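You operate a simulated robot arm through the tools that you are given. There is no shell and no other tool. Be economical: measure what you need, move in short steps, check, and stop when the job is done.

You are at the controls of a simulated robot arm. One attempt, no reset.

TASK
Wipe the crumbs and the tea ring off the table, then lay the red mat back.
Fine: the sponge is in the drawer and goes back there; the mat goes where the crumbs were.
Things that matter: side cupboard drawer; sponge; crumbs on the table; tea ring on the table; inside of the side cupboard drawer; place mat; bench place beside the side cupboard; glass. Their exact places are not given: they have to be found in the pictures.

It is judged by the outcome, as a careful person would: the job done as asked, and still so three seconds after it is handed in. It fails if anything else is knocked over, pushed out of place, dropped, spilled or broken.

THE ROBOT
A 7-joint arm with a two-finger parallel gripper on a trunk, on a base that drives. Base frame: it is fixed to the floor where the robot stands at the start and does not move with it; the origin is under the middle of the robot, x ahead of it, y to its left, z up. Units: mm, rad, N and s.
With the tool pointing down near the work surface it reaches from about 200 to 740 mm from the robot's upright axis, wherever it stands. Its first joint turns from -2.897 to 2.897 rad. Places, roughly: side cupboard drawer [600, 100, 700]; crumbs on the table [200, 600, 800]; tea ring on the table [0, 900, 800]; inside of the side cupboard drawer [600, 200, 600]; bench place beside the side cupboard [200, 500, 800]. Payload 1.57 kg.
The tool frame sits at the grasp point between the pads (the TCP): z along the fingers, y along the line on which they close. The tips reach 30 mm beyond it. Largest opening 110 mm; finger width 24, thickness 12; the body of the gripper, 48 by 112 mm, starts 78 mm behind the TCP.
Orientation is that of the tool frame in the base frame, as a unit quaternion [x, y, z, w]. With the fingers straight down and closing along the base's y, the tool's x points along the base's -x, its y along +y and its z along -z.

THE INTERFACE
- The arm moves only by the tool step_arm. Its argument "increments" is text: rows parted by semicolons, each of 7 numbers parted by spaces: the shift along the tool's x, y, z in cm, then the turn, a rotation vector about the tool's x, y, z in rad, then the closure in counts, from 0 (fully open) to 255 (shut). In form: dx dy dz wx wy wz grip; .... A call has 1 to 8 rows; each row is the pose to reach, as a shift and turn from the pose commanded when the call began, along the tool's axes at that moment. Each row takes 0.2 s and may step no farther than 50 mm and 0.15 rad from the row before; otherwise, or with a gripper value out of range, the whole call is refused. A pose out of reach is approached as far as the arm can. The call stops where the force on the tool passes 40 N (or 10 N more than at its start, if that is more) or the arm is blocked; 0.2 s more then pass. The fingers move at their own pace (about 45 mm/s each) and stop on an object; they squeeze with about 32 N. The grip force told is the motor's: it shows also when the fingers shut on nothing. Time passes only in rows, and 0.2 s behind the last, so rows that repeat a pose let the fingers close. The reply holds the time, the measured pose of the TCP, the force on the tool along the base axes, the opening and the grip force, in the units named above and with some noise.
- Cameras (640 x 400 px; columns grow to the right, rows downward): "scene" is now at [-11.7, 194.6, 1442.4]; the picture's right is [0.66, -0.75, 0.00], its down [-0.68, -0.60, -0.41] and it looks along [0.31, 0.27, -0.91] (base axes); focal length 234 px, centre (320, 200). "wrist" rides on the gripper at [70, 16, -141] in the tool frame; the picture's right is [-0.23, 0.97, 0.00], its down [-0.85, -0.20, -0.48] and it looks along [-0.47, -0.11, 0.88] (tool axes); focal length 222 px, centre (320, 200).
- capture(camera): a new picture of that camera. It takes no simulated time.
- raise_lower(by): slides the trunk up (or, below 0, down) by that many mm; the arm and the scene camera ride with it, the base frame stays. It gives what a move gives, with no picture.
- roll_base(legs): drives the robot by 1 to 6 legs, each [ahead, turn to the left] in mm and rad, along the robot's own axes; the way and the turn of a leg run together, so that a leg with both is an arc; at most 1500 mm and 3.142 rad a leg. The arm and the cameras ride along, it lands a little off, and it stops where it bumps. It gives what a move gives.
- head_to(pan, tilt): turns the head with the scene camera to pan (to the left, within 2.705 rad either way) and tilt (down, from -0.506 to 1.204), counted from straight ahead of the robot. It gives what a move gives.
- measure_at(camera, pixels): for up to 12 pixels [column, row] of the newest picture of that camera ("zoom" is the newest enlarged one), the place [x, y, z] in the base frame of the surface seen there, good to about 3 mm, but the place of the scene camera against the robot may be out by one fixed shift of up to 12 mm in any direction. It takes no simulated time.
- enlarge(camera, box): a new picture of the part [left, top, right, bottom] of that camera's present view, enlarged. It takes no simulated time.
- hand_in(): hands the job in; it is judged then, once.

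Keep the steps short. Do not move on a guess: measure, check each grasp and each placing, and mend mistakes. In all there are 80 turns and 52 pictures (those below and enlarged ones count). Leave the gripper open and the arm clear of the work at the hand-in unless told otherwise, and finish with a single line.

The tools are called after ">>>" by a JSON object that holds its "name" and its "arguments". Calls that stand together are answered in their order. step_arm: Moves the arm, as the interface text tells. Its arguments: {"type":"object","properties":{"increments":{"type":"string"}},"required":["increments"]} The other tools are called the same way: raise_lower (by) slides the trunk up or down; roll_base (legs) drives the base; head_to (pan, tilt) turns the head that bears the scene camera; capture (camera) takes a picture; measure_at (camera, pixels) gives the place of the surface under pixels of a picture; enlarge (camera, box) takes an enlarged picture of a part of a camera's view; hand_in () hands the job in.

At the start:

```text
t: 0.0
tool_pos: [137.2, 384.2, 1045.1]
ee_rot: [0.0, 1.0, 0.0, 0.001]
contact_force: [-0.6, 0.0, -0.7]
finger_gap: 110.1
grasp_force: 0.1
trunk travel left (down, up): [-400.0, 190.0]
robot x, y, heading: [-0.6, -1.3, 0.001]
head pan, tilt: [0.723, 1.152]
```

scene: 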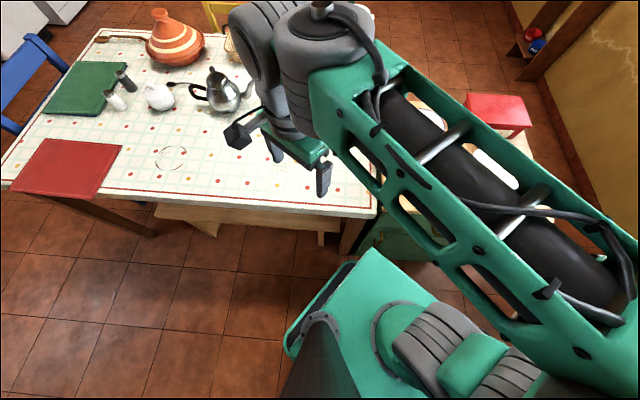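
wrist: 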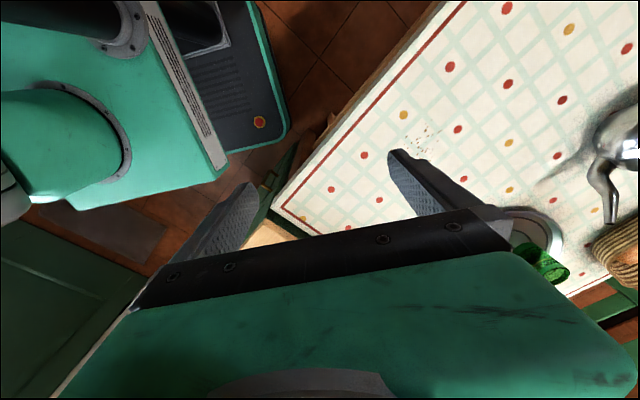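

I see the tea ring at scene (170,158), the red mat at (68,168), and the crumbs at wrist (425,135). I'll measure these first and turn the head to find the cupboard.

>>> {"name": "measure_at", "arguments": {"camera": "scene", "pixels": [[170, 158], [155, 158], [186, 158], [170, 147], [170, 170], [46, 140], [121, 145], [95, 198], [12, 188], [222, 100], [376, 212], [160, 95]]}}

>>> {"name": "measure_at", "arguments": {"camera": "wrist", "pixels": [[425, 135], [405, 150], [440, 125], [425, 150], [410, 120], [540, 262], [520, 215], [270, 235], [60, 270], [275, 205], [620, 150], [545, 235]]}}

>>> {"name": "head_to", "arguments": {"pan": -0.3, "tilt": 0.9}}

>>> {"name": "capture", "arguments": {"camera": "scene"}}

```text
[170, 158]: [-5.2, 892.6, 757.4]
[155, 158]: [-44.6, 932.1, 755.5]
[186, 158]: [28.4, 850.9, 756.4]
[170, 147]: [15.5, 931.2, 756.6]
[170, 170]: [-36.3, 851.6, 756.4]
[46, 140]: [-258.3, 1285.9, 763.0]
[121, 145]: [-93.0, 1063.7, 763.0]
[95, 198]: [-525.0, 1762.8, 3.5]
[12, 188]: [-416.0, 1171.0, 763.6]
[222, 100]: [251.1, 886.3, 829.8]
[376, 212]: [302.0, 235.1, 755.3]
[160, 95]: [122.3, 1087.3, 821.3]
```

```text
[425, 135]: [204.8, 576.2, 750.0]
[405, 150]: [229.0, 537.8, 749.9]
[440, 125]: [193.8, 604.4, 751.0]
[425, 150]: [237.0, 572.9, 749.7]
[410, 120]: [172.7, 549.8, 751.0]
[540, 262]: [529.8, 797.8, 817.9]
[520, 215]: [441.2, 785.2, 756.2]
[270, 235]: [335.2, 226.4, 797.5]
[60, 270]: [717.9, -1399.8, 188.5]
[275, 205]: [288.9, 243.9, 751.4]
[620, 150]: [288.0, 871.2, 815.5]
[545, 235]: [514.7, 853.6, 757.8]
```

```text
t: 1.3
tool_pos: [137.7, 384.2, 1045.9]
ee_rot: [0.0, 1.0, -0.001, 0.0]
contact_force: [0.2, -0.3, 0.0]
finger_gap: 109.9
grasp_force: 0.1
trunk travel left (down, up): [-400.0, 190.0]
robot x, y, heading: [0.5, 4.5, -0.001]
head pan, tilt: [-0.3, 0.901]
```

```text
49 pictures are left
```

scene: 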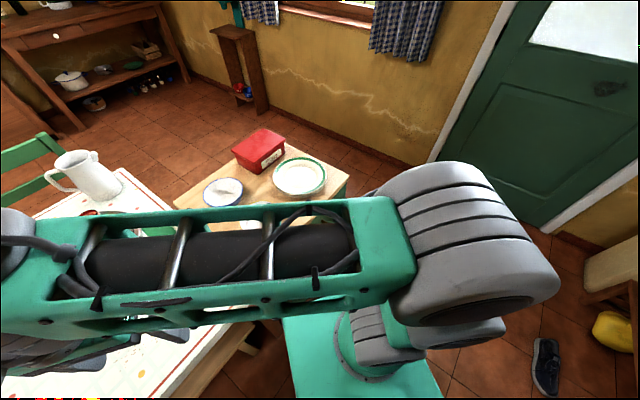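

The wooden top with a red box and two plates, behind the arm, is probably the side cupboard. I'll measure it.

>>> {"name": "measure_at", "arguments": {"camera": "scene", "pixels": [[238, 133], [345, 175], [176, 200], [255, 150], [300, 175], [222, 192], [222, 228], [340, 190], [90, 180], [105, 210], [245, 335], [200, 170]]}}

>>> {"name": "enlarge", "arguments": {"camera": "scene", "box": [140, 110, 400, 272]}}

```text
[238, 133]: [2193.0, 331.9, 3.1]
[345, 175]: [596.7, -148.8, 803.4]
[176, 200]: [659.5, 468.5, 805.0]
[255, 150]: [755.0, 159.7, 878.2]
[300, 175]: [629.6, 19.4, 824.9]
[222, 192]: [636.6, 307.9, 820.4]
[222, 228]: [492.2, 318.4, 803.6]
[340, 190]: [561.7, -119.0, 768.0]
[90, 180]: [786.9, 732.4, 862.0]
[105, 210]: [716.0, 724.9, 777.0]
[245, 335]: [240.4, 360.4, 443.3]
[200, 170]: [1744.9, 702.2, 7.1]
```

```text
2.46 times, centred on (270, 191) of scene
```

zoom: 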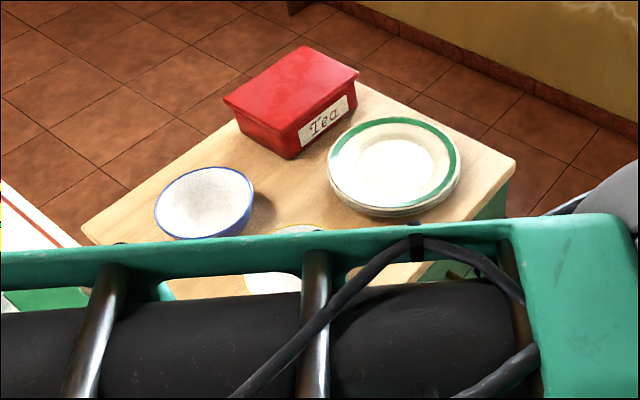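

The cupboard top is at z≈804 and runs along y, but the arm hides the drawer front. I'll move the gripper over toward the front of the cupboard (base (350,100)), staying high, and look with the wrist camera.

>>> {"name": "step_arm", "arguments": {"increments": "-2.4 -3.6 0 0 0 0 0; -4.8 -7.2 0 0 0 0 0; -7.2 -10.8 0 0 0 0 0; -9.6 -14.4 0 0 0 0 0; -12 -18 0 0 0 0 0; -14.4 -21.6 0 0 0 0 0; -16.8 -25.2 0 0 0 0 0; -19 -28.4 0 0 0 0 0"}}

>>> {"name": "capture", "arguments": {"camera": "wrist"}}

>>> {"name": "capture", "arguments": {"camera": "scene"}}

```text
t: 3.1
tool_pos: [327.4, 98.4, 1045.8]
ee_rot: [-0.001, 1.0, 0.0, 0.0]
contact_force: [0.4, -0.5, -0.6]
finger_gap: 110.2
grasp_force: 0.1
trunk travel left (down, up): [-400.0, 190.0]
robot x, y, heading: [-0.2, 1.0, -0.001]
head pan, tilt: [-0.3, 0.901]
```

```text
47 pictures are left
```

wrist: 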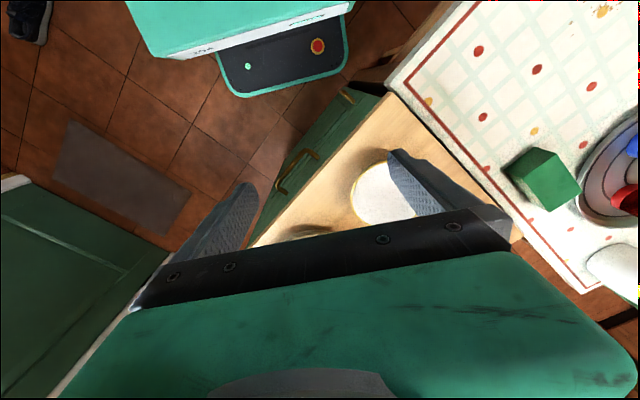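

```text
46 pictures are left
```

scene: 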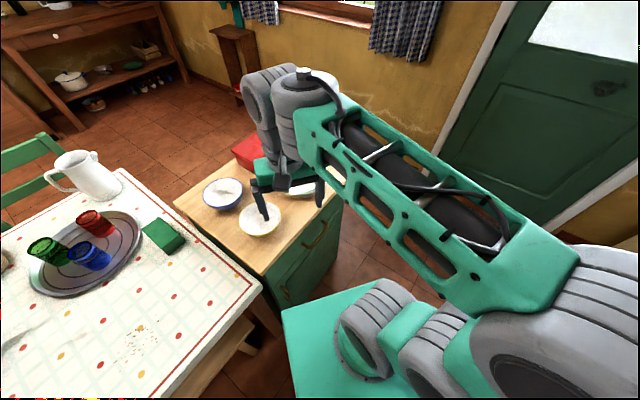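

Now I see the cupboard, rotated, with a brass handle on the drawer front (wrist (297,170), scene (318,232)). I'll measure and enlarge it.

>>> {"name": "measure_at", "arguments": {"camera": "wrist", "pixels": [[312, 152], [283, 190], [295, 172], [387, 93], [350, 98], [275, 238], [330, 165], [260, 230], [500, 235], [400, 75], [318, 170], [360, 120]]}}

>>> {"name": "measure_at", "arguments": {"camera": "scene", "pixels": [[265, 275], [175, 203], [328, 222], [307, 247], [265, 300], [340, 205], [163, 235], [95, 222], [45, 250], [88, 255], [130, 340], [262, 280]]}}

>>> {"name": "enlarge", "arguments": {"camera": "wrist", "box": [220, 70, 420, 195]}}

>>> {"name": "enlarge", "arguments": {"camera": "scene", "box": [0, 180, 352, 400]}}

```text
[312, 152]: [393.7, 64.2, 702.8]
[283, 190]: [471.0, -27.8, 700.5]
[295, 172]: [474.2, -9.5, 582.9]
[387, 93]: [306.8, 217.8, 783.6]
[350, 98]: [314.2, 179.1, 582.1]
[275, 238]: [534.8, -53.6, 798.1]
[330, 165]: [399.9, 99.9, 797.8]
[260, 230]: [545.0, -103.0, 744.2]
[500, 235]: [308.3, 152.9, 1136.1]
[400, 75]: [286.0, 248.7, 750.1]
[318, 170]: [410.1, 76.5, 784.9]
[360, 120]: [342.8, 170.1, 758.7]
```

```text
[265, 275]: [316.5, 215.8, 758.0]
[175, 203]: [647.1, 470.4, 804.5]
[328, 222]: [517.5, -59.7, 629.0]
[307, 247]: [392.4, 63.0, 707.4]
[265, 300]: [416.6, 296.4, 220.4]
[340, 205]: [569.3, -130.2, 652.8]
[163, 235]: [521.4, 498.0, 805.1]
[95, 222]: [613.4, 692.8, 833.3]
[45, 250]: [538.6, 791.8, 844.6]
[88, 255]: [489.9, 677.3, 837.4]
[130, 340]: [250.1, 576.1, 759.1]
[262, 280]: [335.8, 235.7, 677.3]
```

```text
3.20 times, centred on (320, 132) of wrist
```

zoom: 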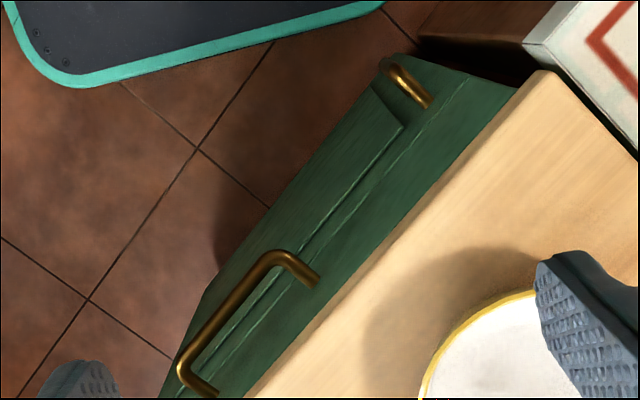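

```text
1.82 times, centred on (176, 290) of scene
```

zoom: 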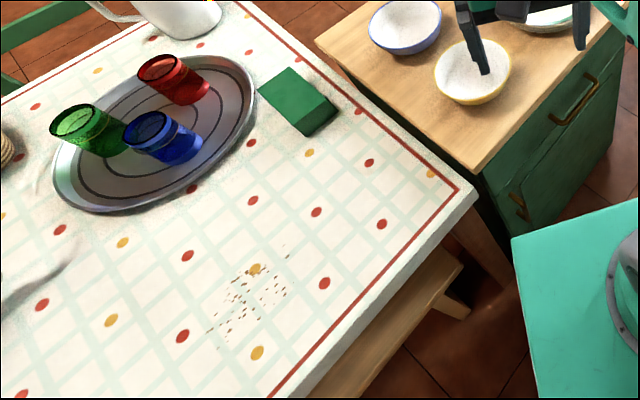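

The handle bar runs (394,64,703)→(471,-28,700), standing about 30 mm off the front, and the front's outward normal is about (-0.76,-0.65). Next I'll check the robot's own base footprint, the face height and the handle details, before choosing where to stand.

>>> {"name": "measure_at", "arguments": {"camera": "wrist", "pixels": [[218, 60], [238, 95], [340, 65], [345, 20], [300, 80], [340, 95], [350, 90]]}}

>>> {"name": "measure_at", "arguments": {"camera": "scene", "pixels": [[284, 310], [300, 390], [375, 285], [310, 241], [325, 228], [314, 243], [300, 270], [295, 262], [330, 215], [327, 240], [285, 292], [232, 335]]}}

>>> {"name": "enlarge", "arguments": {"camera": "scene", "box": [250, 190, 370, 310]}}

```text
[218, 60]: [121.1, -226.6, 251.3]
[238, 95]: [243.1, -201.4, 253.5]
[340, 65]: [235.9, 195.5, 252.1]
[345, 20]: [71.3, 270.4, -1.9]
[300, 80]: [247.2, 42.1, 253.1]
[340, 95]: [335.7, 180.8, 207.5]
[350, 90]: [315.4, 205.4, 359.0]
```

```text
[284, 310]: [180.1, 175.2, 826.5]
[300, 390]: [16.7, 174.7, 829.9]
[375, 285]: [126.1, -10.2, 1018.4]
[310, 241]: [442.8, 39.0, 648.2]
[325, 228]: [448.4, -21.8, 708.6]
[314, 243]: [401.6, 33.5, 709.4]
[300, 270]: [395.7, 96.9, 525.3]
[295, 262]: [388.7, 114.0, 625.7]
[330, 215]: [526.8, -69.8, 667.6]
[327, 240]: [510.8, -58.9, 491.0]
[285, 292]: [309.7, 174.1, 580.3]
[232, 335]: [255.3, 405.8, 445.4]
```

```text
3.33 times, centred on (310, 250) of scene
```

zoom: 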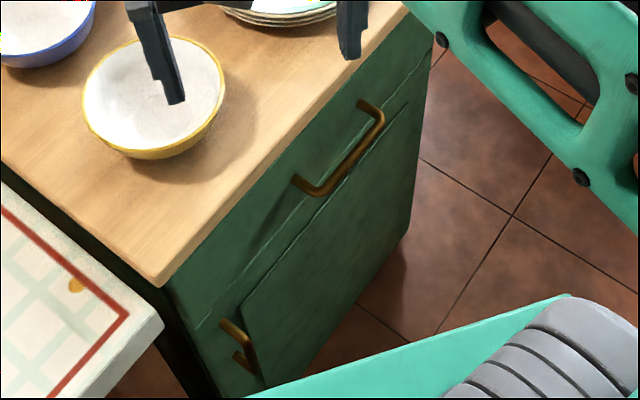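

The robot's trunk would block the drawer from here. I'll turn left 0.707 rad to face the cupboard squarely, then back off 250 mm; the floor there is clear.

>>> {"name": "roll_base", "arguments": {"legs": [[0, 0.707], [-250, 0]]}}

>>> {"name": "head_to", "arguments": {"pan": -0.4, "tilt": 0.7}}

>>> {"name": "capture", "arguments": {"camera": "scene"}}

>>> {"name": "capture", "arguments": {"camera": "wrist"}}

```text
t: 6.8
tool_pos: [-3.8, 127.3, 1046.8]
ee_rot: [-0.347, 0.938, 0.0, 0.0]
contact_force: [-0.2, -1.0, 0.0]
finger_gap: 110.0
grasp_force: 0.1
trunk travel left (down, up): [-400.0, 190.0]
robot x, y, heading: [-190.9, -162.1, 0.711]
head pan, tilt: [-0.3, 0.901]
```

```text
t: 7.5
tool_pos: [-4.3, 127.7, 1045.4]
ee_rot: [-0.347, 0.938, 0.0, 0.001]
contact_force: [0.5, -0.1, -0.2]
finger_gap: 109.8
grasp_force: 0.2
trunk travel left (down, up): [-400.0, 190.0]
robot x, y, heading: [-189.3, -163.1, 0.708]
head pan, tilt: [-0.4, 0.7]
```

```text
42 pictures are left
```

scene: 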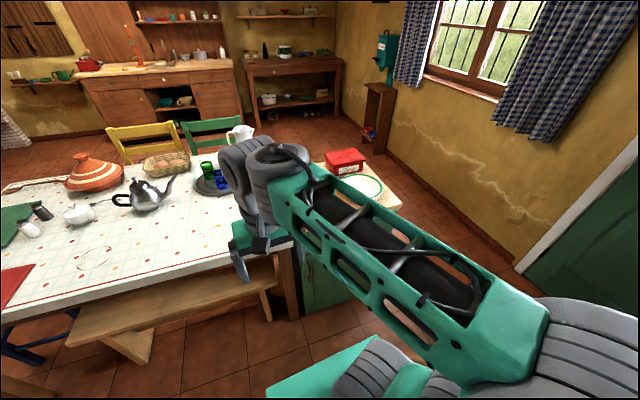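

```text
41 pictures are left
```

wrist: 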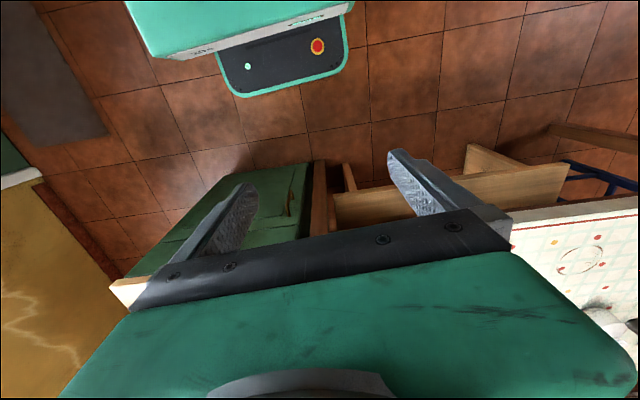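

Heading is 0.709 and the robot is square to the front. I'll lower the trunk 200 mm (nothing is below the tool). Then I'll start turning the tool horizontal, with the fingers closing vertically, and carry it toward a pre-grasp point in front of the handle.

>>> {"name": "raise_lower", "arguments": {"by": -200}}

>>> {"name": "step_arm", "arguments": {"increments": "-1.17 -2.45 0.96 0.0806 -0.0806 -0.0806 0; -2.33 -4.89 1.92 0.1612 -0.1612 -0.1612 0; -3.5 -7.34 2.88 0.2418 -0.2418 -0.2418 0; -4.67 -9.79 3.84 0.3224 -0.3224 -0.3224 0; -5.83 -12.23 4.8 0.403 -0.403 -0.403 0; -7 -14.68 5.76 0.4836 -0.4836 -0.4836 0; -8.17 -17.13 6.72 0.5642 -0.5642 -0.5642 0; -9.33 -19.57 7.68 0.6448 -0.6448 -0.6448 0"}}

```text
t: 9.7
tool_pos: [-3.5, 125.5, 846.0]
ee_rot: [-0.346, 0.938, -0.001, 0.0]
contact_force: [0.6, 0.2, 0.0]
finger_gap: 110.1
grasp_force: 0.0
trunk travel left (down, up): [-200.0, 390.0]
robot x, y, heading: [-192.2, -162.9, 0.707]
head pan, tilt: [-0.4, 0.7]
```

```text
t: 11.4
tool_pos: [128.1, 109.8, 738.3]
ee_rot: [0.666, -0.652, 0.141, -0.333]
contact_force: [-0.9, -0.7, -0.3]
finger_gap: 110.1
grasp_force: 0.0
trunk travel left (down, up): [-200.0, 390.0]
robot x, y, heading: [-186.1, -163.9, 0.708]
head pan, tilt: [-0.4, 0.7]
stopped in row 8: the arm was blocked; the commanded pose is now the measured one
```

It was blocked at (128,110,738), short of the command. I'll look before doing anything else.

>>> {"name": "capture", "arguments": {"camera": "scene"}}

>>> {"name": "capture", "arguments": {"camera": "wrist"}}

```text
40 pictures are left
```

scene: 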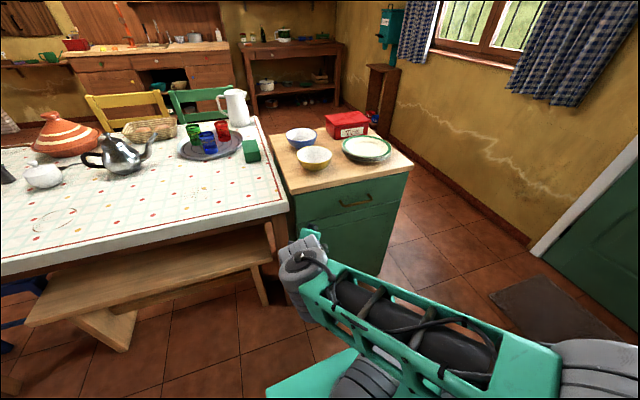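

```text
39 pictures are left
```

wrist: 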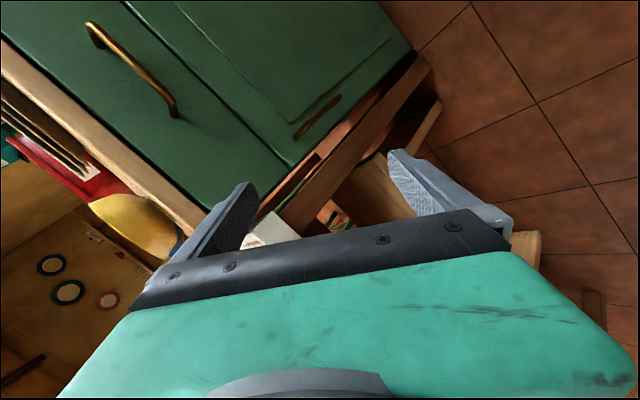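

Nothing is touching; the arm is just folded too tightly at this radius. The view of the handle is good, with bar ends at wrist (95,35) and (172,108), so I'll measure it again.

>>> {"name": "measure_at", "arguments": {"camera": "wrist", "pixels": [[97, 33], [135, 62], [168, 98], [160, 110], [80, 60], [120, 90], [180, 60], [230, 165], [30, 50]]}}

>>> {"name": "measure_at", "arguments": {"camera": "scene", "pixels": [[343, 206], [371, 200], [357, 205], [325, 190], [410, 170], [295, 195], [298, 227], [375, 205]]}}

```text
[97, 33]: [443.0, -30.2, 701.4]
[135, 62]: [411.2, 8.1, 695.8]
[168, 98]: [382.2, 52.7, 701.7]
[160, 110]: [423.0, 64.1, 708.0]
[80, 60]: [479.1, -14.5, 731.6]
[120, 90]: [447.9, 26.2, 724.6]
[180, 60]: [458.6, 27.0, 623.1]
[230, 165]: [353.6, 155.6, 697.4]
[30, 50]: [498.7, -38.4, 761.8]
```

```text
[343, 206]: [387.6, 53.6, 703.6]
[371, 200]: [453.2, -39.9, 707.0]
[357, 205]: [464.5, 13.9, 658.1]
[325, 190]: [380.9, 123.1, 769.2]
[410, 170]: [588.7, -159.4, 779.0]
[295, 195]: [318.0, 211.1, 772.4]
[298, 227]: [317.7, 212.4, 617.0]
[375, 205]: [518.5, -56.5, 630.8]
```

Better numbers now: bar centre about n=-324 (the bar stands about 40 mm off the front), t≈262, z≈700. I'll slide the tool out to in front of the handle at (360,-36,720), keeping its present orientation, and finish the rotation after that.

>>> {"name": "step_arm", "arguments": {"increments": "2.43 -2.56 1.71 0 0 0 0; 4.85 -5.11 3.42 0 0 0 0; 7.28 -7.67 5.13 0 0 0 0; 9.71 -10.23 6.83 0 0 0 0; 12.14 -12.79 8.54 0 0 0 0; 14.56 -15.34 10.25 0 0 0 0; 16.99 -17.9 11.96 0 0 0 0"}}

```text
t: 13.0
tool_pos: [361.1, -37.4, 724.3]
ee_rot: [0.664, -0.653, 0.139, -0.337]
contact_force: [0.4, -0.2, 0.8]
finger_gap: 109.9
grasp_force: 0.0
trunk travel left (down, up): [-200.0, 390.0]
robot x, y, heading: [-189.8, -160.7, 0.706]
head pan, tilt: [-0.4, 0.7]
```

On target. Now I'll finish the rotation so the tool points horizontally at the drawer with the fingers closing vertically, ending at z≈700.

>>> {"name": "step_arm", "arguments": {"increments": "0.09 0.22 0.25 0.1079 -0.0637 -0.0697 0; 0.17 0.43 0.5 0.2157 -0.1274 -0.1394 0; 0.26 0.65 0.75 0.3236 -0.1911 -0.2091 0; 0.35 0.86 1.0 0.4314 -0.2549 -0.2789 0; 0.44 1.08 1.25 0.5393 -0.3186 -0.3486 0; 0.52 1.29 1.5 0.6471 -0.3823 -0.4183 0; 0.61 1.51 1.76 0.755 -0.446 -0.488 0"}}

>>> {"name": "capture", "arguments": {"camera": "scene"}}

>>> {"name": "capture", "arguments": {"camera": "wrist"}}

```text
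t: 14.6
tool_pos: [360.7, -36.4, 700.8]
ee_rot: [-0.642, 0.293, -0.297, 0.644]
contact_force: [-0.3, 0.6, 0.1]
finger_gap: 110.0
grasp_force: 0.0
trunk travel left (down, up): [-200.0, 390.0]
robot x, y, heading: [-186.9, -160.9, 0.711]
head pan, tilt: [-0.4, 0.7]
```

```text
38 pictures are left
```

scene: 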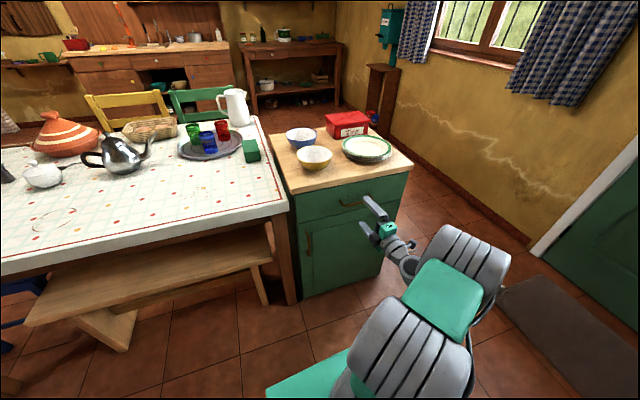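

```text
37 pictures are left
```

wrist: 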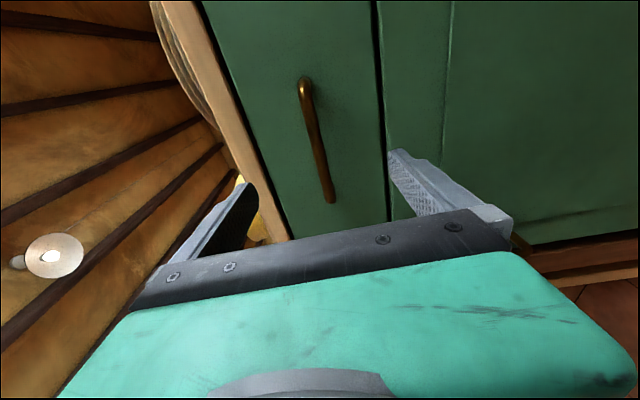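

The handle sits between the fingers. I'll advance 62 mm in two steps, which leaves the tips about 20 mm from the front, then close.

>>> {"name": "step_arm", "arguments": {"increments": "0 0 3.1 0 0 0 0; 0 0 6.2 0 0 0 0; 0 0 6.2 0 0 0 255; 0 0 6.2 0 0 0 255; 0 0 6.2 0 0 0 255; 0 0 6.2 0 0 0 255; 0 0 6.2 0 0 0 255; 0 0 6.2 0 0 0 255"}}

>>> {"name": "capture", "arguments": {"camera": "wrist"}}

```text
t: 16.4
tool_pos: [408.3, 5.2, 699.1]
ee_rot: [-0.642, 0.294, -0.295, 0.643]
contact_force: [0.0, 0.1, 1.1]
finger_gap: 12.1
grasp_force: 15.6
trunk travel left (down, up): [-200.0, 390.0]
robot x, y, heading: [-188.3, -163.0, 0.709]
head pan, tilt: [-0.4, 0.7]
```

```text
36 pictures are left
```

wrist: 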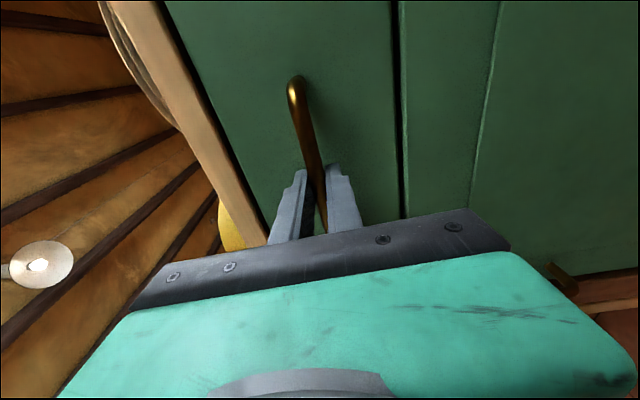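

The bar is held (12 mm gap). I'll pull back 120 mm gently.

>>> {"name": "step_arm", "arguments": {"increments": "0 0 -1 0 0 0 255; 0 0 -2.5 0 0 0 255; 0 0 -4 0 0 0 255; 0 0 -6 0 0 0 255; 0 0 -8 0 0 0 255; 0 0 -10 0 0 0 255; 0 0 -12 0 0 0 255"}}

>>> {"name": "capture", "arguments": {"camera": "scene"}}

```text
t: 18.0
tool_pos: [317.4, -72.0, 699.0]
ee_rot: [-0.642, 0.294, -0.296, 0.643]
contact_force: [-15.8, 21.0, 0.5]
finger_gap: 11.9
grasp_force: 29.0
trunk travel left (down, up): [-200.0, 390.0]
robot x, y, heading: [-188.6, -163.3, 0.71]
head pan, tilt: [-0.4, 0.7]
```

```text
35 pictures are left
```

scene: 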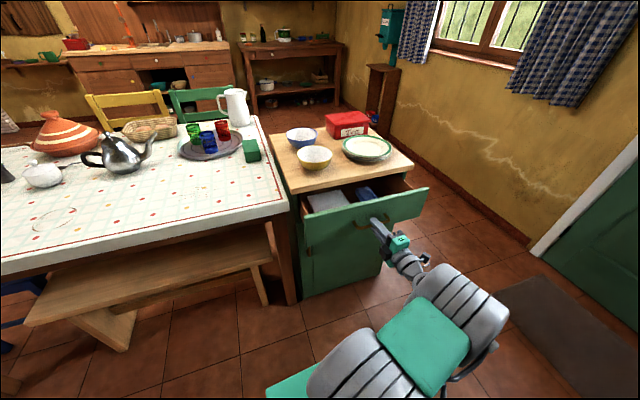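

The drawer slides, but there is a 26 N sideways force: the true opening direction is about (-0.806,-0.592), 0.076 rad off my tool axis. I'll correct the lateral offset and yaw and pull another 110 mm along the true direction.

>>> {"name": "step_arm", "arguments": {"increments": "-0.9 0 0 0 0.07 0 255; -1 0 -1.5 0 0.07 0 255; -1.15 0 -3.5 0 0.07 0 255; -1.3 0 -5.5 0 0.07 0 255; -1.45 0 -7.5 0 0.07 0 255; -1.6 0 -9.5 0 0.07 0 255; -1.75 0 -11 0 0.07 0 255"}}

>>> {"name": "capture", "arguments": {"camera": "scene"}}

```text
t: 19.1
tool_pos: [287.7, -85.8, 699.5]
ee_rot: [0.639, -0.326, 0.315, -0.622]
contact_force: [5.1, -8.1, -10.6]
finger_gap: 11.9
grasp_force: 28.5
out of reach, approached as far as the arm can: row 3, 4, 5
trunk travel left (down, up): [-200.0, 390.0]
robot x, y, heading: [-190.0, -161.1, 0.706]
head pan, tilt: [-0.4, 0.7]
stopped in row 5: the force on the tool passed its limit (the readings are from after the stop); the commanded pose is now the measured one
```

```text
34 pictures are left
```

scene: 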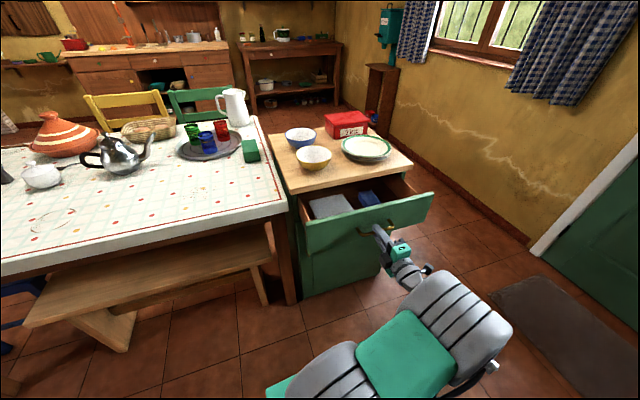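

The arm is folded to its limit. I'll enlarge the view to see how far the drawer is open and where the sponge lies.

>>> {"name": "enlarge", "arguments": {"camera": "scene", "box": [280, 160, 450, 266]}}

>>> {"name": "measure_at", "arguments": {"camera": "scene", "pixels": [[368, 197], [362, 192], [375, 203], [328, 205], [345, 200], [315, 205], [395, 190], [305, 222], [433, 194], [340, 212], [390, 205], [378, 193]]}}

```text
3.76 times, centred on (365, 213) of scene
```

zoom: 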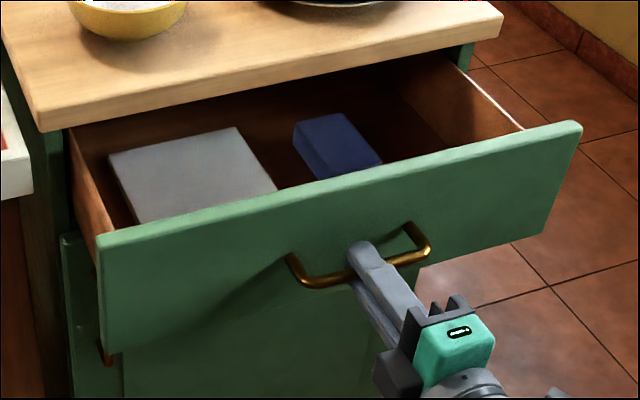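

```text
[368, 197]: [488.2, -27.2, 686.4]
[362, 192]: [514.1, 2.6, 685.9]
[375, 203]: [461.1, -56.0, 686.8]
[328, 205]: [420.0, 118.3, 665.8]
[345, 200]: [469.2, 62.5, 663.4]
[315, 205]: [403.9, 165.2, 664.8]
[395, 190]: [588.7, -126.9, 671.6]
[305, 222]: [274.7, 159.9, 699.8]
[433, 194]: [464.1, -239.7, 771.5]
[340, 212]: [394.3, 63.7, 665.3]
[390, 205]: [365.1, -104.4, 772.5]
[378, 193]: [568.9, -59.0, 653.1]
```

The sponge is the blue block, with its centre near (488,-27) and top z≈680; its far part is still under the cupboard top. I need about 110 mm more opening. The arm is at its limit, so I'll back the base 55 mm while holding the handle and check the forces.

>>> {"name": "roll_base", "arguments": {"legs": [[-55, 0]]}}

```text
t: 20.0
tool_pos: [245.0, -118.2, 700.3]
ee_rot: [0.639, -0.325, 0.314, -0.623]
contact_force: [-13.8, 20.3, -18.0]
finger_gap: 11.7
grasp_force: 28.4
trunk travel left (down, up): [-200.0, 390.0]
robot x, y, heading: [-231.2, -194.3, 0.709]
head pan, tilt: [-0.4, 0.7]
```

The drawer is now open about 204 mm with some lateral load. I'll relieve it with a small sideways shift, then back another 50 mm.

>>> {"name": "step_arm", "arguments": {"increments": "-0.4 0.2 0 0 0 0 255; -0.8 0.3 0 0 0 0 255"}}

>>> {"name": "roll_base", "arguments": {"legs": [[-50, 0]]}}

>>> {"name": "capture", "arguments": {"camera": "scene"}}

```text
t: 20.6
tool_pos: [240.1, -116.4, 698.5]
ee_rot: [0.636, -0.326, 0.317, -0.623]
contact_force: [17.0, -22.5, 13.4]
finger_gap: 12.1
grasp_force: 29.5
trunk travel left (down, up): [-200.0, 390.0]
robot x, y, heading: [-229.3, -196.6, 0.704]
head pan, tilt: [-0.4, 0.7]
```

```text
t: 21.5
tool_pos: [200.3, -144.4, 698.1]
ee_rot: [0.637, -0.324, 0.312, -0.625]
contact_force: [2.2, -2.7, 32.1]
finger_gap: 12.0
grasp_force: 29.2
trunk travel left (down, up): [-200.0, 390.0]
robot x, y, heading: [-267.3, -227.5, 0.706]
head pan, tilt: [-0.4, 0.7]
```

```text
32 pictures are left
```

scene: 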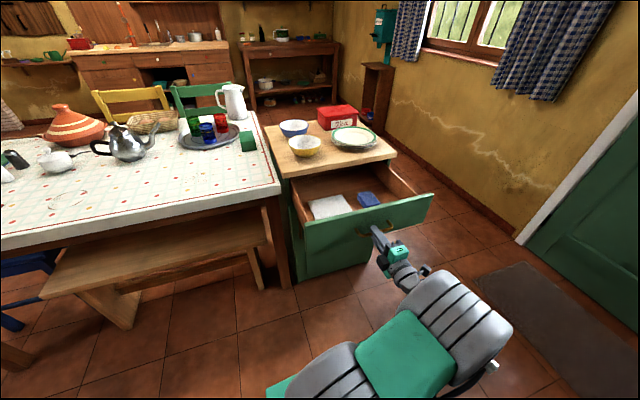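

The drawer is open about 256 mm and the sponge is fully exposed. I'll open the fingers, then back the base 70 mm to clear the handle.

>>> {"name": "step_arm", "arguments": {"increments": "0 0 0 0 0 0 128; 0 0 0 0 0 0 128; 0 0 0 0 0 0 100; 0 0 0 0 0 0 100"}}

>>> {"name": "roll_base", "arguments": {"legs": [[-70, 0]]}}

>>> {"name": "raise_lower", "arguments": {"by": 200}}

>>> {"name": "capture", "arguments": {"camera": "scene"}}

```text
t: 22.5
tool_pos: [200.6, -144.8, 698.0]
ee_rot: [0.637, -0.324, 0.313, -0.626]
contact_force: [-0.2, -0.3, -0.1]
finger_gap: 66.8
grasp_force: 0.0
trunk travel left (down, up): [-200.0, 390.0]
robot x, y, heading: [-271.7, -224.9, 0.71]
head pan, tilt: [-0.4, 0.7]
```

```text
t: 23.5
tool_pos: [147.1, -189.2, 697.6]
ee_rot: [0.638, -0.323, 0.313, -0.625]
contact_force: [0.4, -0.6, -0.1]
finger_gap: 66.9
grasp_force: 0.1
trunk travel left (down, up): [-200.0, 390.0]
robot x, y, heading: [-322.7, -275.2, 0.706]
head pan, tilt: [-0.4, 0.7]
```

```text
t: 25.7
tool_pos: [148.3, -191.3, 898.4]
ee_rot: [0.639, -0.323, 0.313, -0.625]
contact_force: [-0.9, -0.1, -0.2]
finger_gap: 66.7
grasp_force: 0.1
trunk travel left (down, up): [-400.0, 190.0]
robot x, y, heading: [-321.8, -276.1, 0.708]
head pan, tilt: [-0.4, 0.7]
```

```text
31 pictures are left
```

scene: 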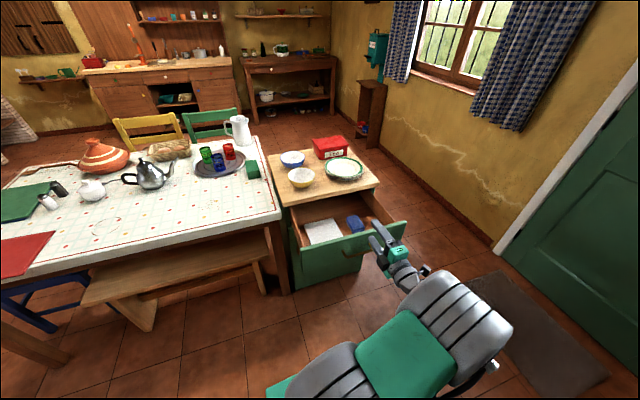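

Clear of the handle. I'll enlarge the drawer view to measure the sponge.

>>> {"name": "enlarge", "arguments": {"camera": "scene", "box": [290, 190, 410, 265]}}

```text
5.33 times, centred on (350, 228) of scene
```

zoom: 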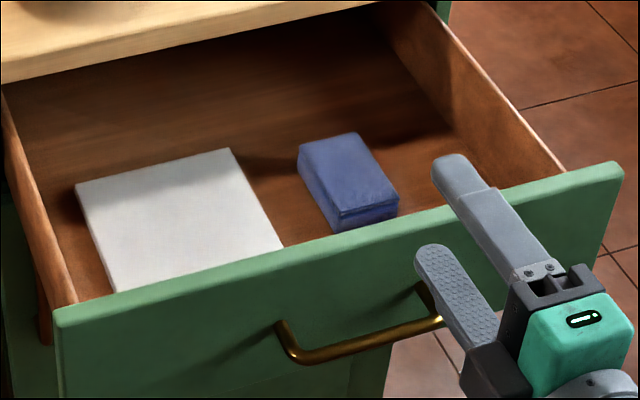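

>>> {"name": "measure_at", "arguments": {"camera": "zoom", "pixels": [[303, 150], [355, 137], [394, 193], [342, 207], [348, 170], [270, 190], [335, 225], [395, 215], [15, 110], [62, 290], [390, 30], [555, 165]]}}

```text
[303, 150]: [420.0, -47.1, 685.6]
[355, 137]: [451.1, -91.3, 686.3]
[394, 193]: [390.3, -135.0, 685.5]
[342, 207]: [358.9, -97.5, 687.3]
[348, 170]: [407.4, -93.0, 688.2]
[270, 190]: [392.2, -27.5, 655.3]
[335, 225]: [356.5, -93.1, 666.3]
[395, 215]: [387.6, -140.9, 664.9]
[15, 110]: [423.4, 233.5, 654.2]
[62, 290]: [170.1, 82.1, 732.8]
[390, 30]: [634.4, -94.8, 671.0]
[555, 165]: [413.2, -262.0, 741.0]
```

Sponge footprint: corners (420,-47), (451,-91), (390,-135), (359,-97); that is about 54 mm wide along the drawer's width and 75 mm deep, about 30 mm tall. I'll turn the tool back to pointing down in place, which is clear of everything.

>>> {"name": "step_arm", "arguments": {"increments": "0 0 0 -0.0806 0.0806 0.0806 100; 0 0 0 -0.1612 0.1612 0.1612 100; 0 0 0 -0.2418 0.2418 0.2418 100; 0 0 0 -0.3224 0.3224 0.3224 100; 0 0 0 -0.403 0.403 0.403 100; 0 0 0 -0.4836 0.4836 0.4836 100; 0 0 0 -0.5642 0.5642 0.5642 100; 0 0 0 -0.6448 0.6448 0.6448 100"}}

>>> {"name": "step_arm", "arguments": {"increments": "0 0 0 -0.0806 0.0806 0.0806 90; 0 0 0 -0.1612 0.1612 0.1612 80; 0 0 0 -0.2418 0.2418 0.2418 70; 0 0 0 -0.3224 0.3224 0.3224 70; 0 0 0 -0.403 0.403 0.403 70; 0 0 0 -0.4836 0.4836 0.4836 70; 0 0 0 -0.5642 0.5642 0.5642 70"}}

```text
t: 27.5
tool_pos: [147.9, -191.0, 898.6]
ee_rot: [-0.536, 0.757, -0.17, 0.332]
contact_force: [0.3, 0.7, 0.3]
finger_gap: 66.7
grasp_force: 0.0
trunk travel left (down, up): [-400.0, 190.0]
robot x, y, heading: [-325.6, -278.7, 0.71]
head pan, tilt: [-0.4, 0.7]
```

```text
t: 29.1
tool_pos: [147.3, -190.4, 898.0]
ee_rot: [-0.313, 0.95, 0.0, -0.013]
contact_force: [0.4, 0.1, 0.5]
finger_gap: 80.0
grasp_force: 0.0
trunk travel left (down, up): [-400.0, 190.0]
robot x, y, heading: [-319.1, -274.4, 0.709]
head pan, tilt: [-0.4, 0.7]
```

Pointing down now. I'll drive forward 160 mm so the sponge is in reach; the tool stays at z≈898, above everything. Then a look from the wrist.

>>> {"name": "roll_base", "arguments": {"legs": [[160, 0]]}}

>>> {"name": "capture", "arguments": {"camera": "wrist"}}

```text
t: 30.5
tool_pos: [271.0, -83.1, 898.2]
ee_rot: [-0.314, 0.949, -0.002, -0.012]
contact_force: [0.6, 1.1, -0.4]
finger_gap: 79.5
grasp_force: 0.1
trunk travel left (down, up): [-400.0, 190.0]
robot x, y, heading: [-202.2, -169.3, 0.712]
head pan, tilt: [-0.4, 0.7]
```

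```text
29 pictures are left
```

wrist: 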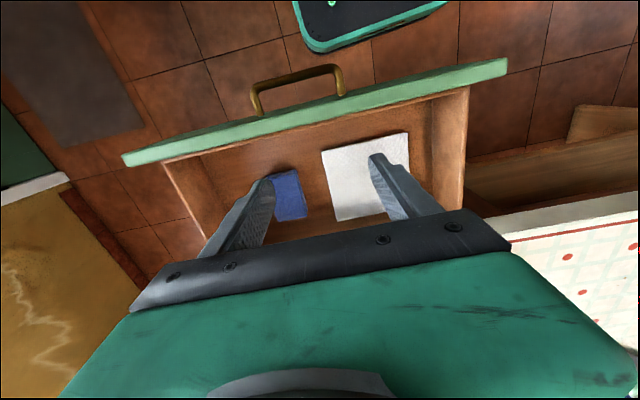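

The sponge is visible at wrist (290,195). I'll measure it and its surroundings.

>>> {"name": "measure_at", "arguments": {"camera": "wrist", "pixels": [[295, 172], [303, 212], [280, 217], [290, 190], [280, 178], [322, 155], [336, 215], [310, 230], [350, 90], [240, 125], [313, 190]]}}

```text
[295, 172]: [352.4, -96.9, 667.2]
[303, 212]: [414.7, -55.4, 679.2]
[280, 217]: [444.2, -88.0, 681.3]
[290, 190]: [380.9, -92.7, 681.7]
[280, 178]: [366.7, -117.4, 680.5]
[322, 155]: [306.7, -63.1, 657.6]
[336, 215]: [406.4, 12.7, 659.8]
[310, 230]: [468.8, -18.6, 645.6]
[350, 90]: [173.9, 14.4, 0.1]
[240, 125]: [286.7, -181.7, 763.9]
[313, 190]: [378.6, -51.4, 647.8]
```

Wrist measurements put the sponge centre at about (401,-98), top 681, bottom 648. I'll move above it, then descend so the tips reach z≈663 on either side. I'll look before closing.

>>> {"name": "step_arm", "arguments": {"increments": "-2.9 -3 1.5 0 -0.024 0 75; -5.8 -6 3 0 -0.024 0 75; -8.7 -8.95 5.5 0 -0.024 0 75; -9.7 -8.95 9 0 -0.024 0 75; -9.8 -8.95 12.5 0 -0.024 0 75; -9.9 -8.95 15.5 0 -0.024 0 75; -10 -8.95 18 0 -0.024 0 75; -10 -8.95 20.3 0 -0.024 0 75"}}

>>> {"name": "capture", "arguments": {"camera": "wrist"}}

```text
t: 32.3
tool_pos: [400.6, -96.2, 692.6]
ee_rot: [-0.314, 0.949, 0.003, -0.001]
contact_force: [-0.6, -0.4, 0.4]
finger_gap: 77.8
grasp_force: 0.1
trunk travel left (down, up): [-400.0, 190.0]
robot x, y, heading: [-201.0, -168.0, 0.711]
head pan, tilt: [-0.4, 0.7]
```

```text
28 pictures are left
```

wrist: 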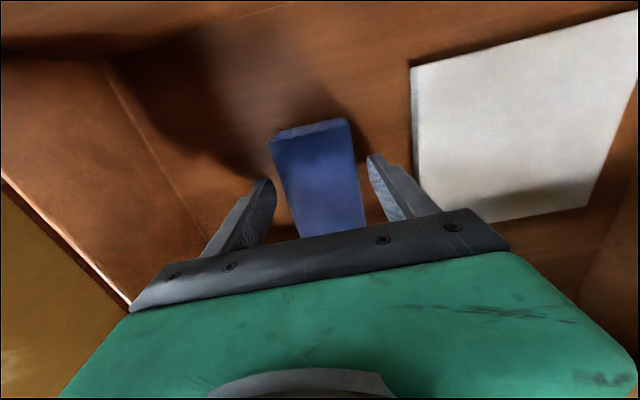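

The sponge lies between the fingers, and the left finger is clear of the white pad. I'll close and then lift a little.

>>> {"name": "step_arm", "arguments": {"increments": "0 0 0 0 0 0 255; 0 0 0 0 0 0 255; 0 0 0 0 0 0 255; 0 0 0 0 0 0 255; 0 0 -2.5 0 0 0 255; 0 0 -6 0 0 0 255; 0 0 -10 0 0 0 255; 0 0 -14.5 0 0 0 255"}}

>>> {"name": "capture", "arguments": {"camera": "wrist"}}

```text
t: 34.1
tool_pos: [401.5, -98.9, 837.3]
ee_rot: [-0.314, 0.949, 0.003, -0.001]
contact_force: [0.5, 0.5, -0.7]
finger_gap: 58.6
grasp_force: 31.9
trunk travel left (down, up): [-400.0, 190.0]
robot x, y, heading: [-197.1, -169.1, 0.71]
head pan, tilt: [-0.4, 0.7]
```

```text
27 pictures are left
```

wrist: 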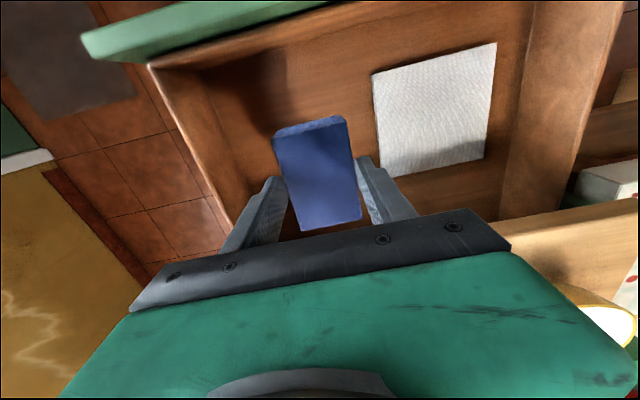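

The sponge is held (58 mm gap, 32 N). Before driving to the table, I'll measure the bench's front edge and legs in the last scene picture, to choose a safe standing place.

>>> {"name": "measure_at", "arguments": {"camera": "scene", "pixels": [[83, 290], [88, 303], [240, 255], [265, 250], [150, 325], [130, 325], [268, 290], [10, 330], [50, 325], [280, 215], [30, 275], [200, 270]]}}

>>> {"name": "head_to", "arguments": {"pan": 0.7, "tilt": 0.7}}

>>> {"name": "capture", "arguments": {"camera": "scene"}}

```text
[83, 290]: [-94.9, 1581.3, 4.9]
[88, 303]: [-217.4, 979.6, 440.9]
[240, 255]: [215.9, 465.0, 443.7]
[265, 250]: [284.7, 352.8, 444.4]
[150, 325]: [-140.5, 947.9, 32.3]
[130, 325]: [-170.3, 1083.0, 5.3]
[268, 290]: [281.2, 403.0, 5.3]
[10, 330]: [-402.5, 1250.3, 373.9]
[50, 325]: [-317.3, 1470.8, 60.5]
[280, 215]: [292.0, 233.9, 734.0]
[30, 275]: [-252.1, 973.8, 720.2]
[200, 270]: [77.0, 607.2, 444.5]
```

```text
t: 35.5
tool_pos: [400.8, -97.8, 838.1]
ee_rot: [-0.314, 0.949, 0.003, -0.001]
contact_force: [-0.6, -0.3, 0.2]
finger_gap: 58.6
grasp_force: 31.7
trunk travel left (down, up): [-400.0, 190.0]
robot x, y, heading: [-202.5, -167.2, 0.708]
head pan, tilt: [0.7, 0.7]
```

```text
26 pictures are left
```

scene: 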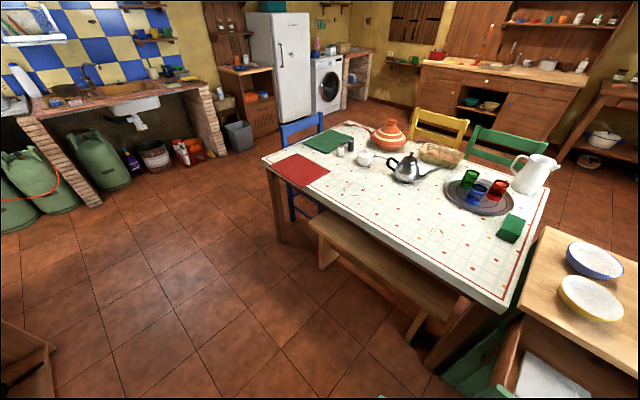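

The bench sits inside the table's edge line, so standing parallel to the table is safe. I'll retract the tool toward the robot and lift it to ~965 with the sponge held. Then I'll turn left about 1.0 rad and drive 758 mm to about (-309,582).

>>> {"name": "step_arm", "arguments": {"increments": "1 0 -4 0 0 0 255; 4 0 -7 0 0 0 255; 8 0 -10 0 0 0 255; 12 0 -12.5 0 0 0 255; 16 0 -12.5 0 0 0 255; 20 0 -12.5 0 0 0 255; 24 0 -12.5 0 0 0 255"}}

>>> {"name": "roll_base", "arguments": {"legs": [[0, 1.006], [758, 0]]}}

>>> {"name": "head_to", "arguments": {"pan": -0.9, "tilt": 0.9}}

>>> {"name": "capture", "arguments": {"camera": "scene"}}

>>> {"name": "capture", "arguments": {"camera": "wrist"}}

```text
t: 37.1
tool_pos: [208.8, -242.4, 962.1]
ee_rot: [-0.314, 0.949, 0.004, -0.001]
contact_force: [0.3, 0.2, -0.5]
finger_gap: 58.4
grasp_force: 32.0
trunk travel left (down, up): [-400.0, 190.0]
robot x, y, heading: [-199.8, -168.9, 0.714]
head pan, tilt: [0.7, 0.7]
```

```text
t: 43.8
tool_pos: [-31.9, 895.7, 962.4]
ee_rot: [0.733, -0.68, -0.002, 0.001]
contact_force: [0.0, -0.1, 0.2]
finger_gap: 58.6
grasp_force: 32.2
trunk travel left (down, up): [-400.0, 190.0]
robot x, y, heading: [-312.7, 587.0, 1.716]
head pan, tilt: [0.7, 0.7]
```

```text
t: 45.5
tool_pos: [-32.9, 896.6, 962.0]
ee_rot: [0.734, -0.679, -0.002, 0.002]
contact_force: [-0.5, 0.2, -0.7]
finger_gap: 58.8
grasp_force: 32.1
trunk travel left (down, up): [-400.0, 190.0]
robot x, y, heading: [-311.2, 591.6, 1.715]
head pan, tilt: [-0.901, 0.901]
```

```text
25 pictures are left
```

scene: 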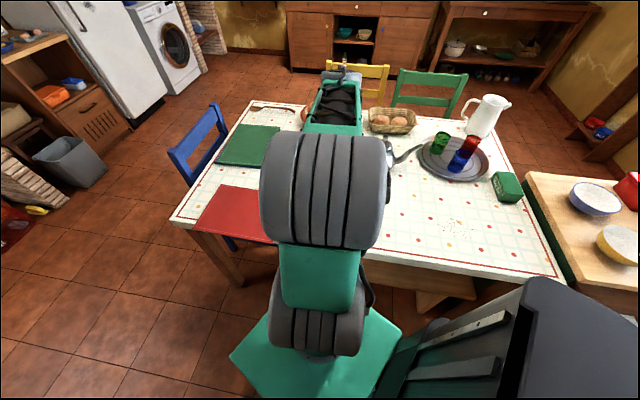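

```text
24 pictures are left
```

wrist: 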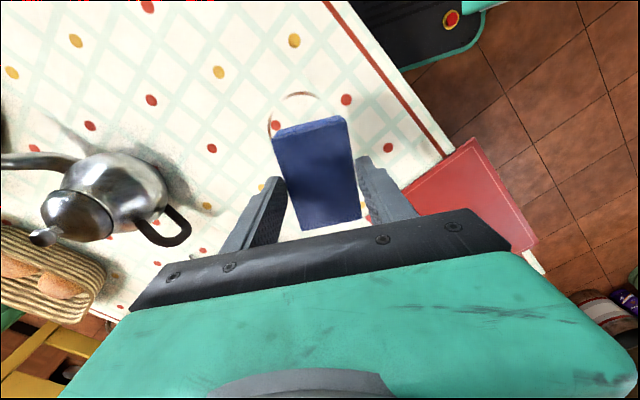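

I see part of the tea ring behind the sponge (wrist (270–325, 93–140)) and the crumbs at scene (455,226). I'll measure both, plus nearby obstacles.

>>> {"name": "measure_at", "arguments": {"camera": "wrist", "pixels": [[298, 93], [271, 130], [278, 104], [318, 99], [187, 228], [155, 240], [347, 99], [388, 147], [440, 150], [475, 138], [537, 243], [255, 110]]}}

>>> {"name": "enlarge", "arguments": {"camera": "scene", "box": [380, 130, 580, 280]}}

```text
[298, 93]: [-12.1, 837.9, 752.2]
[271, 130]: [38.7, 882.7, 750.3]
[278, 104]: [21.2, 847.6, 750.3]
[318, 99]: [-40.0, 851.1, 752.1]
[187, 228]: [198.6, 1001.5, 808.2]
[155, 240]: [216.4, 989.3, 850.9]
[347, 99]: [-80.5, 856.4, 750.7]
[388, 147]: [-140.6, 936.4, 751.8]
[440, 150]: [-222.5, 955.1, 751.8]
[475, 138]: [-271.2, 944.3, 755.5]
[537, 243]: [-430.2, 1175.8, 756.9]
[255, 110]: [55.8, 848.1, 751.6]
```

```text
2.67 times, centred on (480, 205) of scene
```

zoom: 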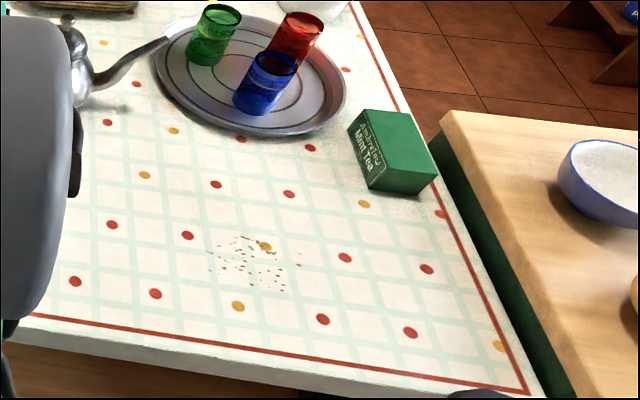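

>>> {"name": "measure_at", "arguments": {"camera": "zoom", "pixels": [[255, 262], [210, 252], [245, 237], [300, 255], [282, 290], [222, 270], [245, 285], [205, 135], [240, 132], [380, 192], [522, 392], [265, 115]]}}

```text
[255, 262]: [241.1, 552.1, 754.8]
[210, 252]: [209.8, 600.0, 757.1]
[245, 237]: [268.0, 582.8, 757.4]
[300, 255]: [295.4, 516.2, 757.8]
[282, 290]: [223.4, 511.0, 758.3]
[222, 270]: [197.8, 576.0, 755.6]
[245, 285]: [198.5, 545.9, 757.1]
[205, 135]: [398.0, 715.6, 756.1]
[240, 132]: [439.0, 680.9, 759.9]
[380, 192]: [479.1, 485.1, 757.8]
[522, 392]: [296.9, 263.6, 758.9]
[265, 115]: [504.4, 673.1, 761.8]
```

The ring centre is ≈(-12,889), radius ≈52, table z≈751; sponge bottom is ≈45 mm below the TCP. I'll descend at the ring's far-left side to z≈797, then feel for contact in small steps.

>>> {"name": "step_arm", "arguments": {"increments": "-1.3 1.35 4 0 0 0 255; -2.6 2.7 8.5 0 0 0 255; -2.6 2.7 13 0 0 0 255; -2.6 2.7 15.5 0 0 0 255; -2.6 2.7 16.2 0 0 0 255; -2.6 2.7 16.5 0 0 0 255; -2.6 2.7 16.7 0 0 0 255"}}

```text
t: 46.7
tool_pos: [-62.9, 921.1, 808.1]
ee_rot: [0.733, -0.68, -0.002, -0.003]
contact_force: [-3.4, -3.3, 19.6]
finger_gap: 58.4
grasp_force: 32.4
trunk travel left (down, up): [-400.0, 190.0]
robot x, y, heading: [-313.0, 585.8, 1.718]
head pan, tilt: [-0.901, 0.901]
stopped in row 6: the force on the tool passed its limit (the readings are from after the stop); the commanded pose is now the measured one
```

Contact came at z≈808, higher than expected. I'll check the picture to be sure it is the sponge touching the table and nothing else.

>>> {"name": "capture", "arguments": {"camera": "wrist"}}

>>> {"name": "capture", "arguments": {"camera": "scene"}}

```text
22 pictures are left
```

wrist: 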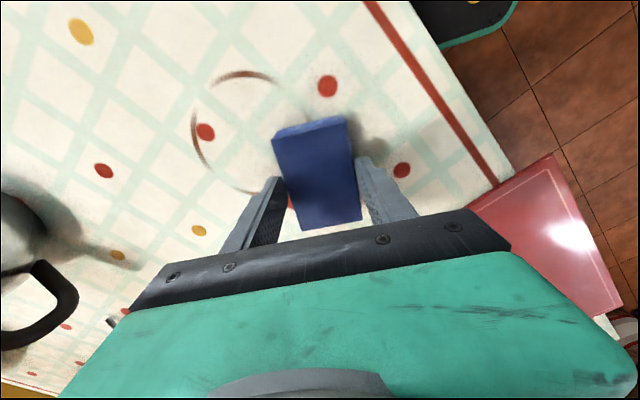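

```text
21 pictures are left
```

scene: 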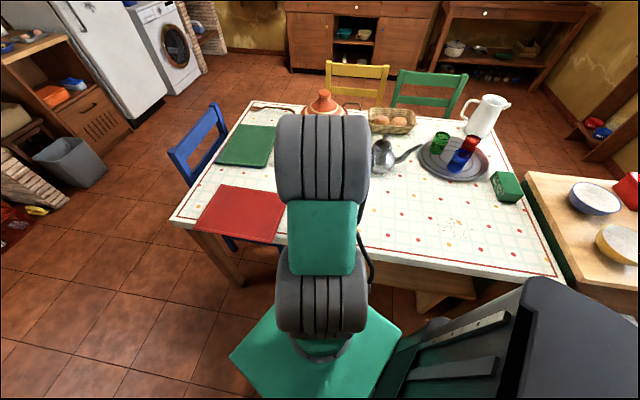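

>>> {"name": "measure_at", "arguments": {"camera": "wrist", "pixels": [[310, 124], [312, 140], [315, 180], [325, 220], [300, 110], [245, 74], [193, 130], [250, 193], [225, 78], [300, 205], [272, 85], [204, 160]]}}

```text
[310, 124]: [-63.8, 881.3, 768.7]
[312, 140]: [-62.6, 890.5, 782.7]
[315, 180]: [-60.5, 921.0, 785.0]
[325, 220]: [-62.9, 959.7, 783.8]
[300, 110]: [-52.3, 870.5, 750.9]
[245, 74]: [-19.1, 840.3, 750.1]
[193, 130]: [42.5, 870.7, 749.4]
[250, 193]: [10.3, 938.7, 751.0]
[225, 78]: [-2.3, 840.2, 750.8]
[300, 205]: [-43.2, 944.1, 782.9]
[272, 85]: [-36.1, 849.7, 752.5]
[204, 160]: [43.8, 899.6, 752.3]
```

The ring is fully visible and the sponge does rest on the table (top z≈784), but only ~6 mm of it is gripped. I'll re-grip it here: open, go down 13 mm, close. That gives a firmer hold for wiping.

>>> {"name": "step_arm", "arguments": {"increments": "0 0 0 0 0 0 70; 0 0 0 0 0 0 70; 0 0 0.6 0 0 0 70; 0 0 1.3 0 0 0 70; 0 0 1.3 0 0 0 255; 0 0 1.3 0 0 0 255; 0 0 1.3 0 0 0 255; 0 0 1.3 0 0 0 255"}}

>>> {"name": "capture", "arguments": {"camera": "wrist"}}

```text
t: 48.5
tool_pos: [-62.9, 921.0, 791.8]
ee_rot: [0.733, -0.68, -0.002, -0.001]
contact_force: [0.7, 0.5, 0.6]
finger_gap: 58.8
grasp_force: 32.0
trunk travel left (down, up): [-400.0, 190.0]
robot x, y, heading: [-312.5, 587.5, 1.714]
head pan, tilt: [-0.901, 0.901]
```

```text
20 pictures are left
```

wrist: 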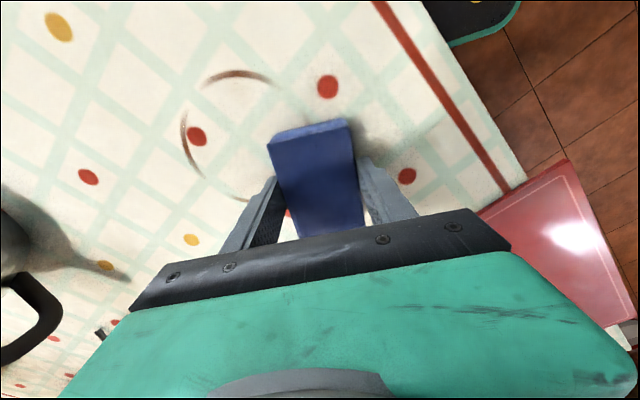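

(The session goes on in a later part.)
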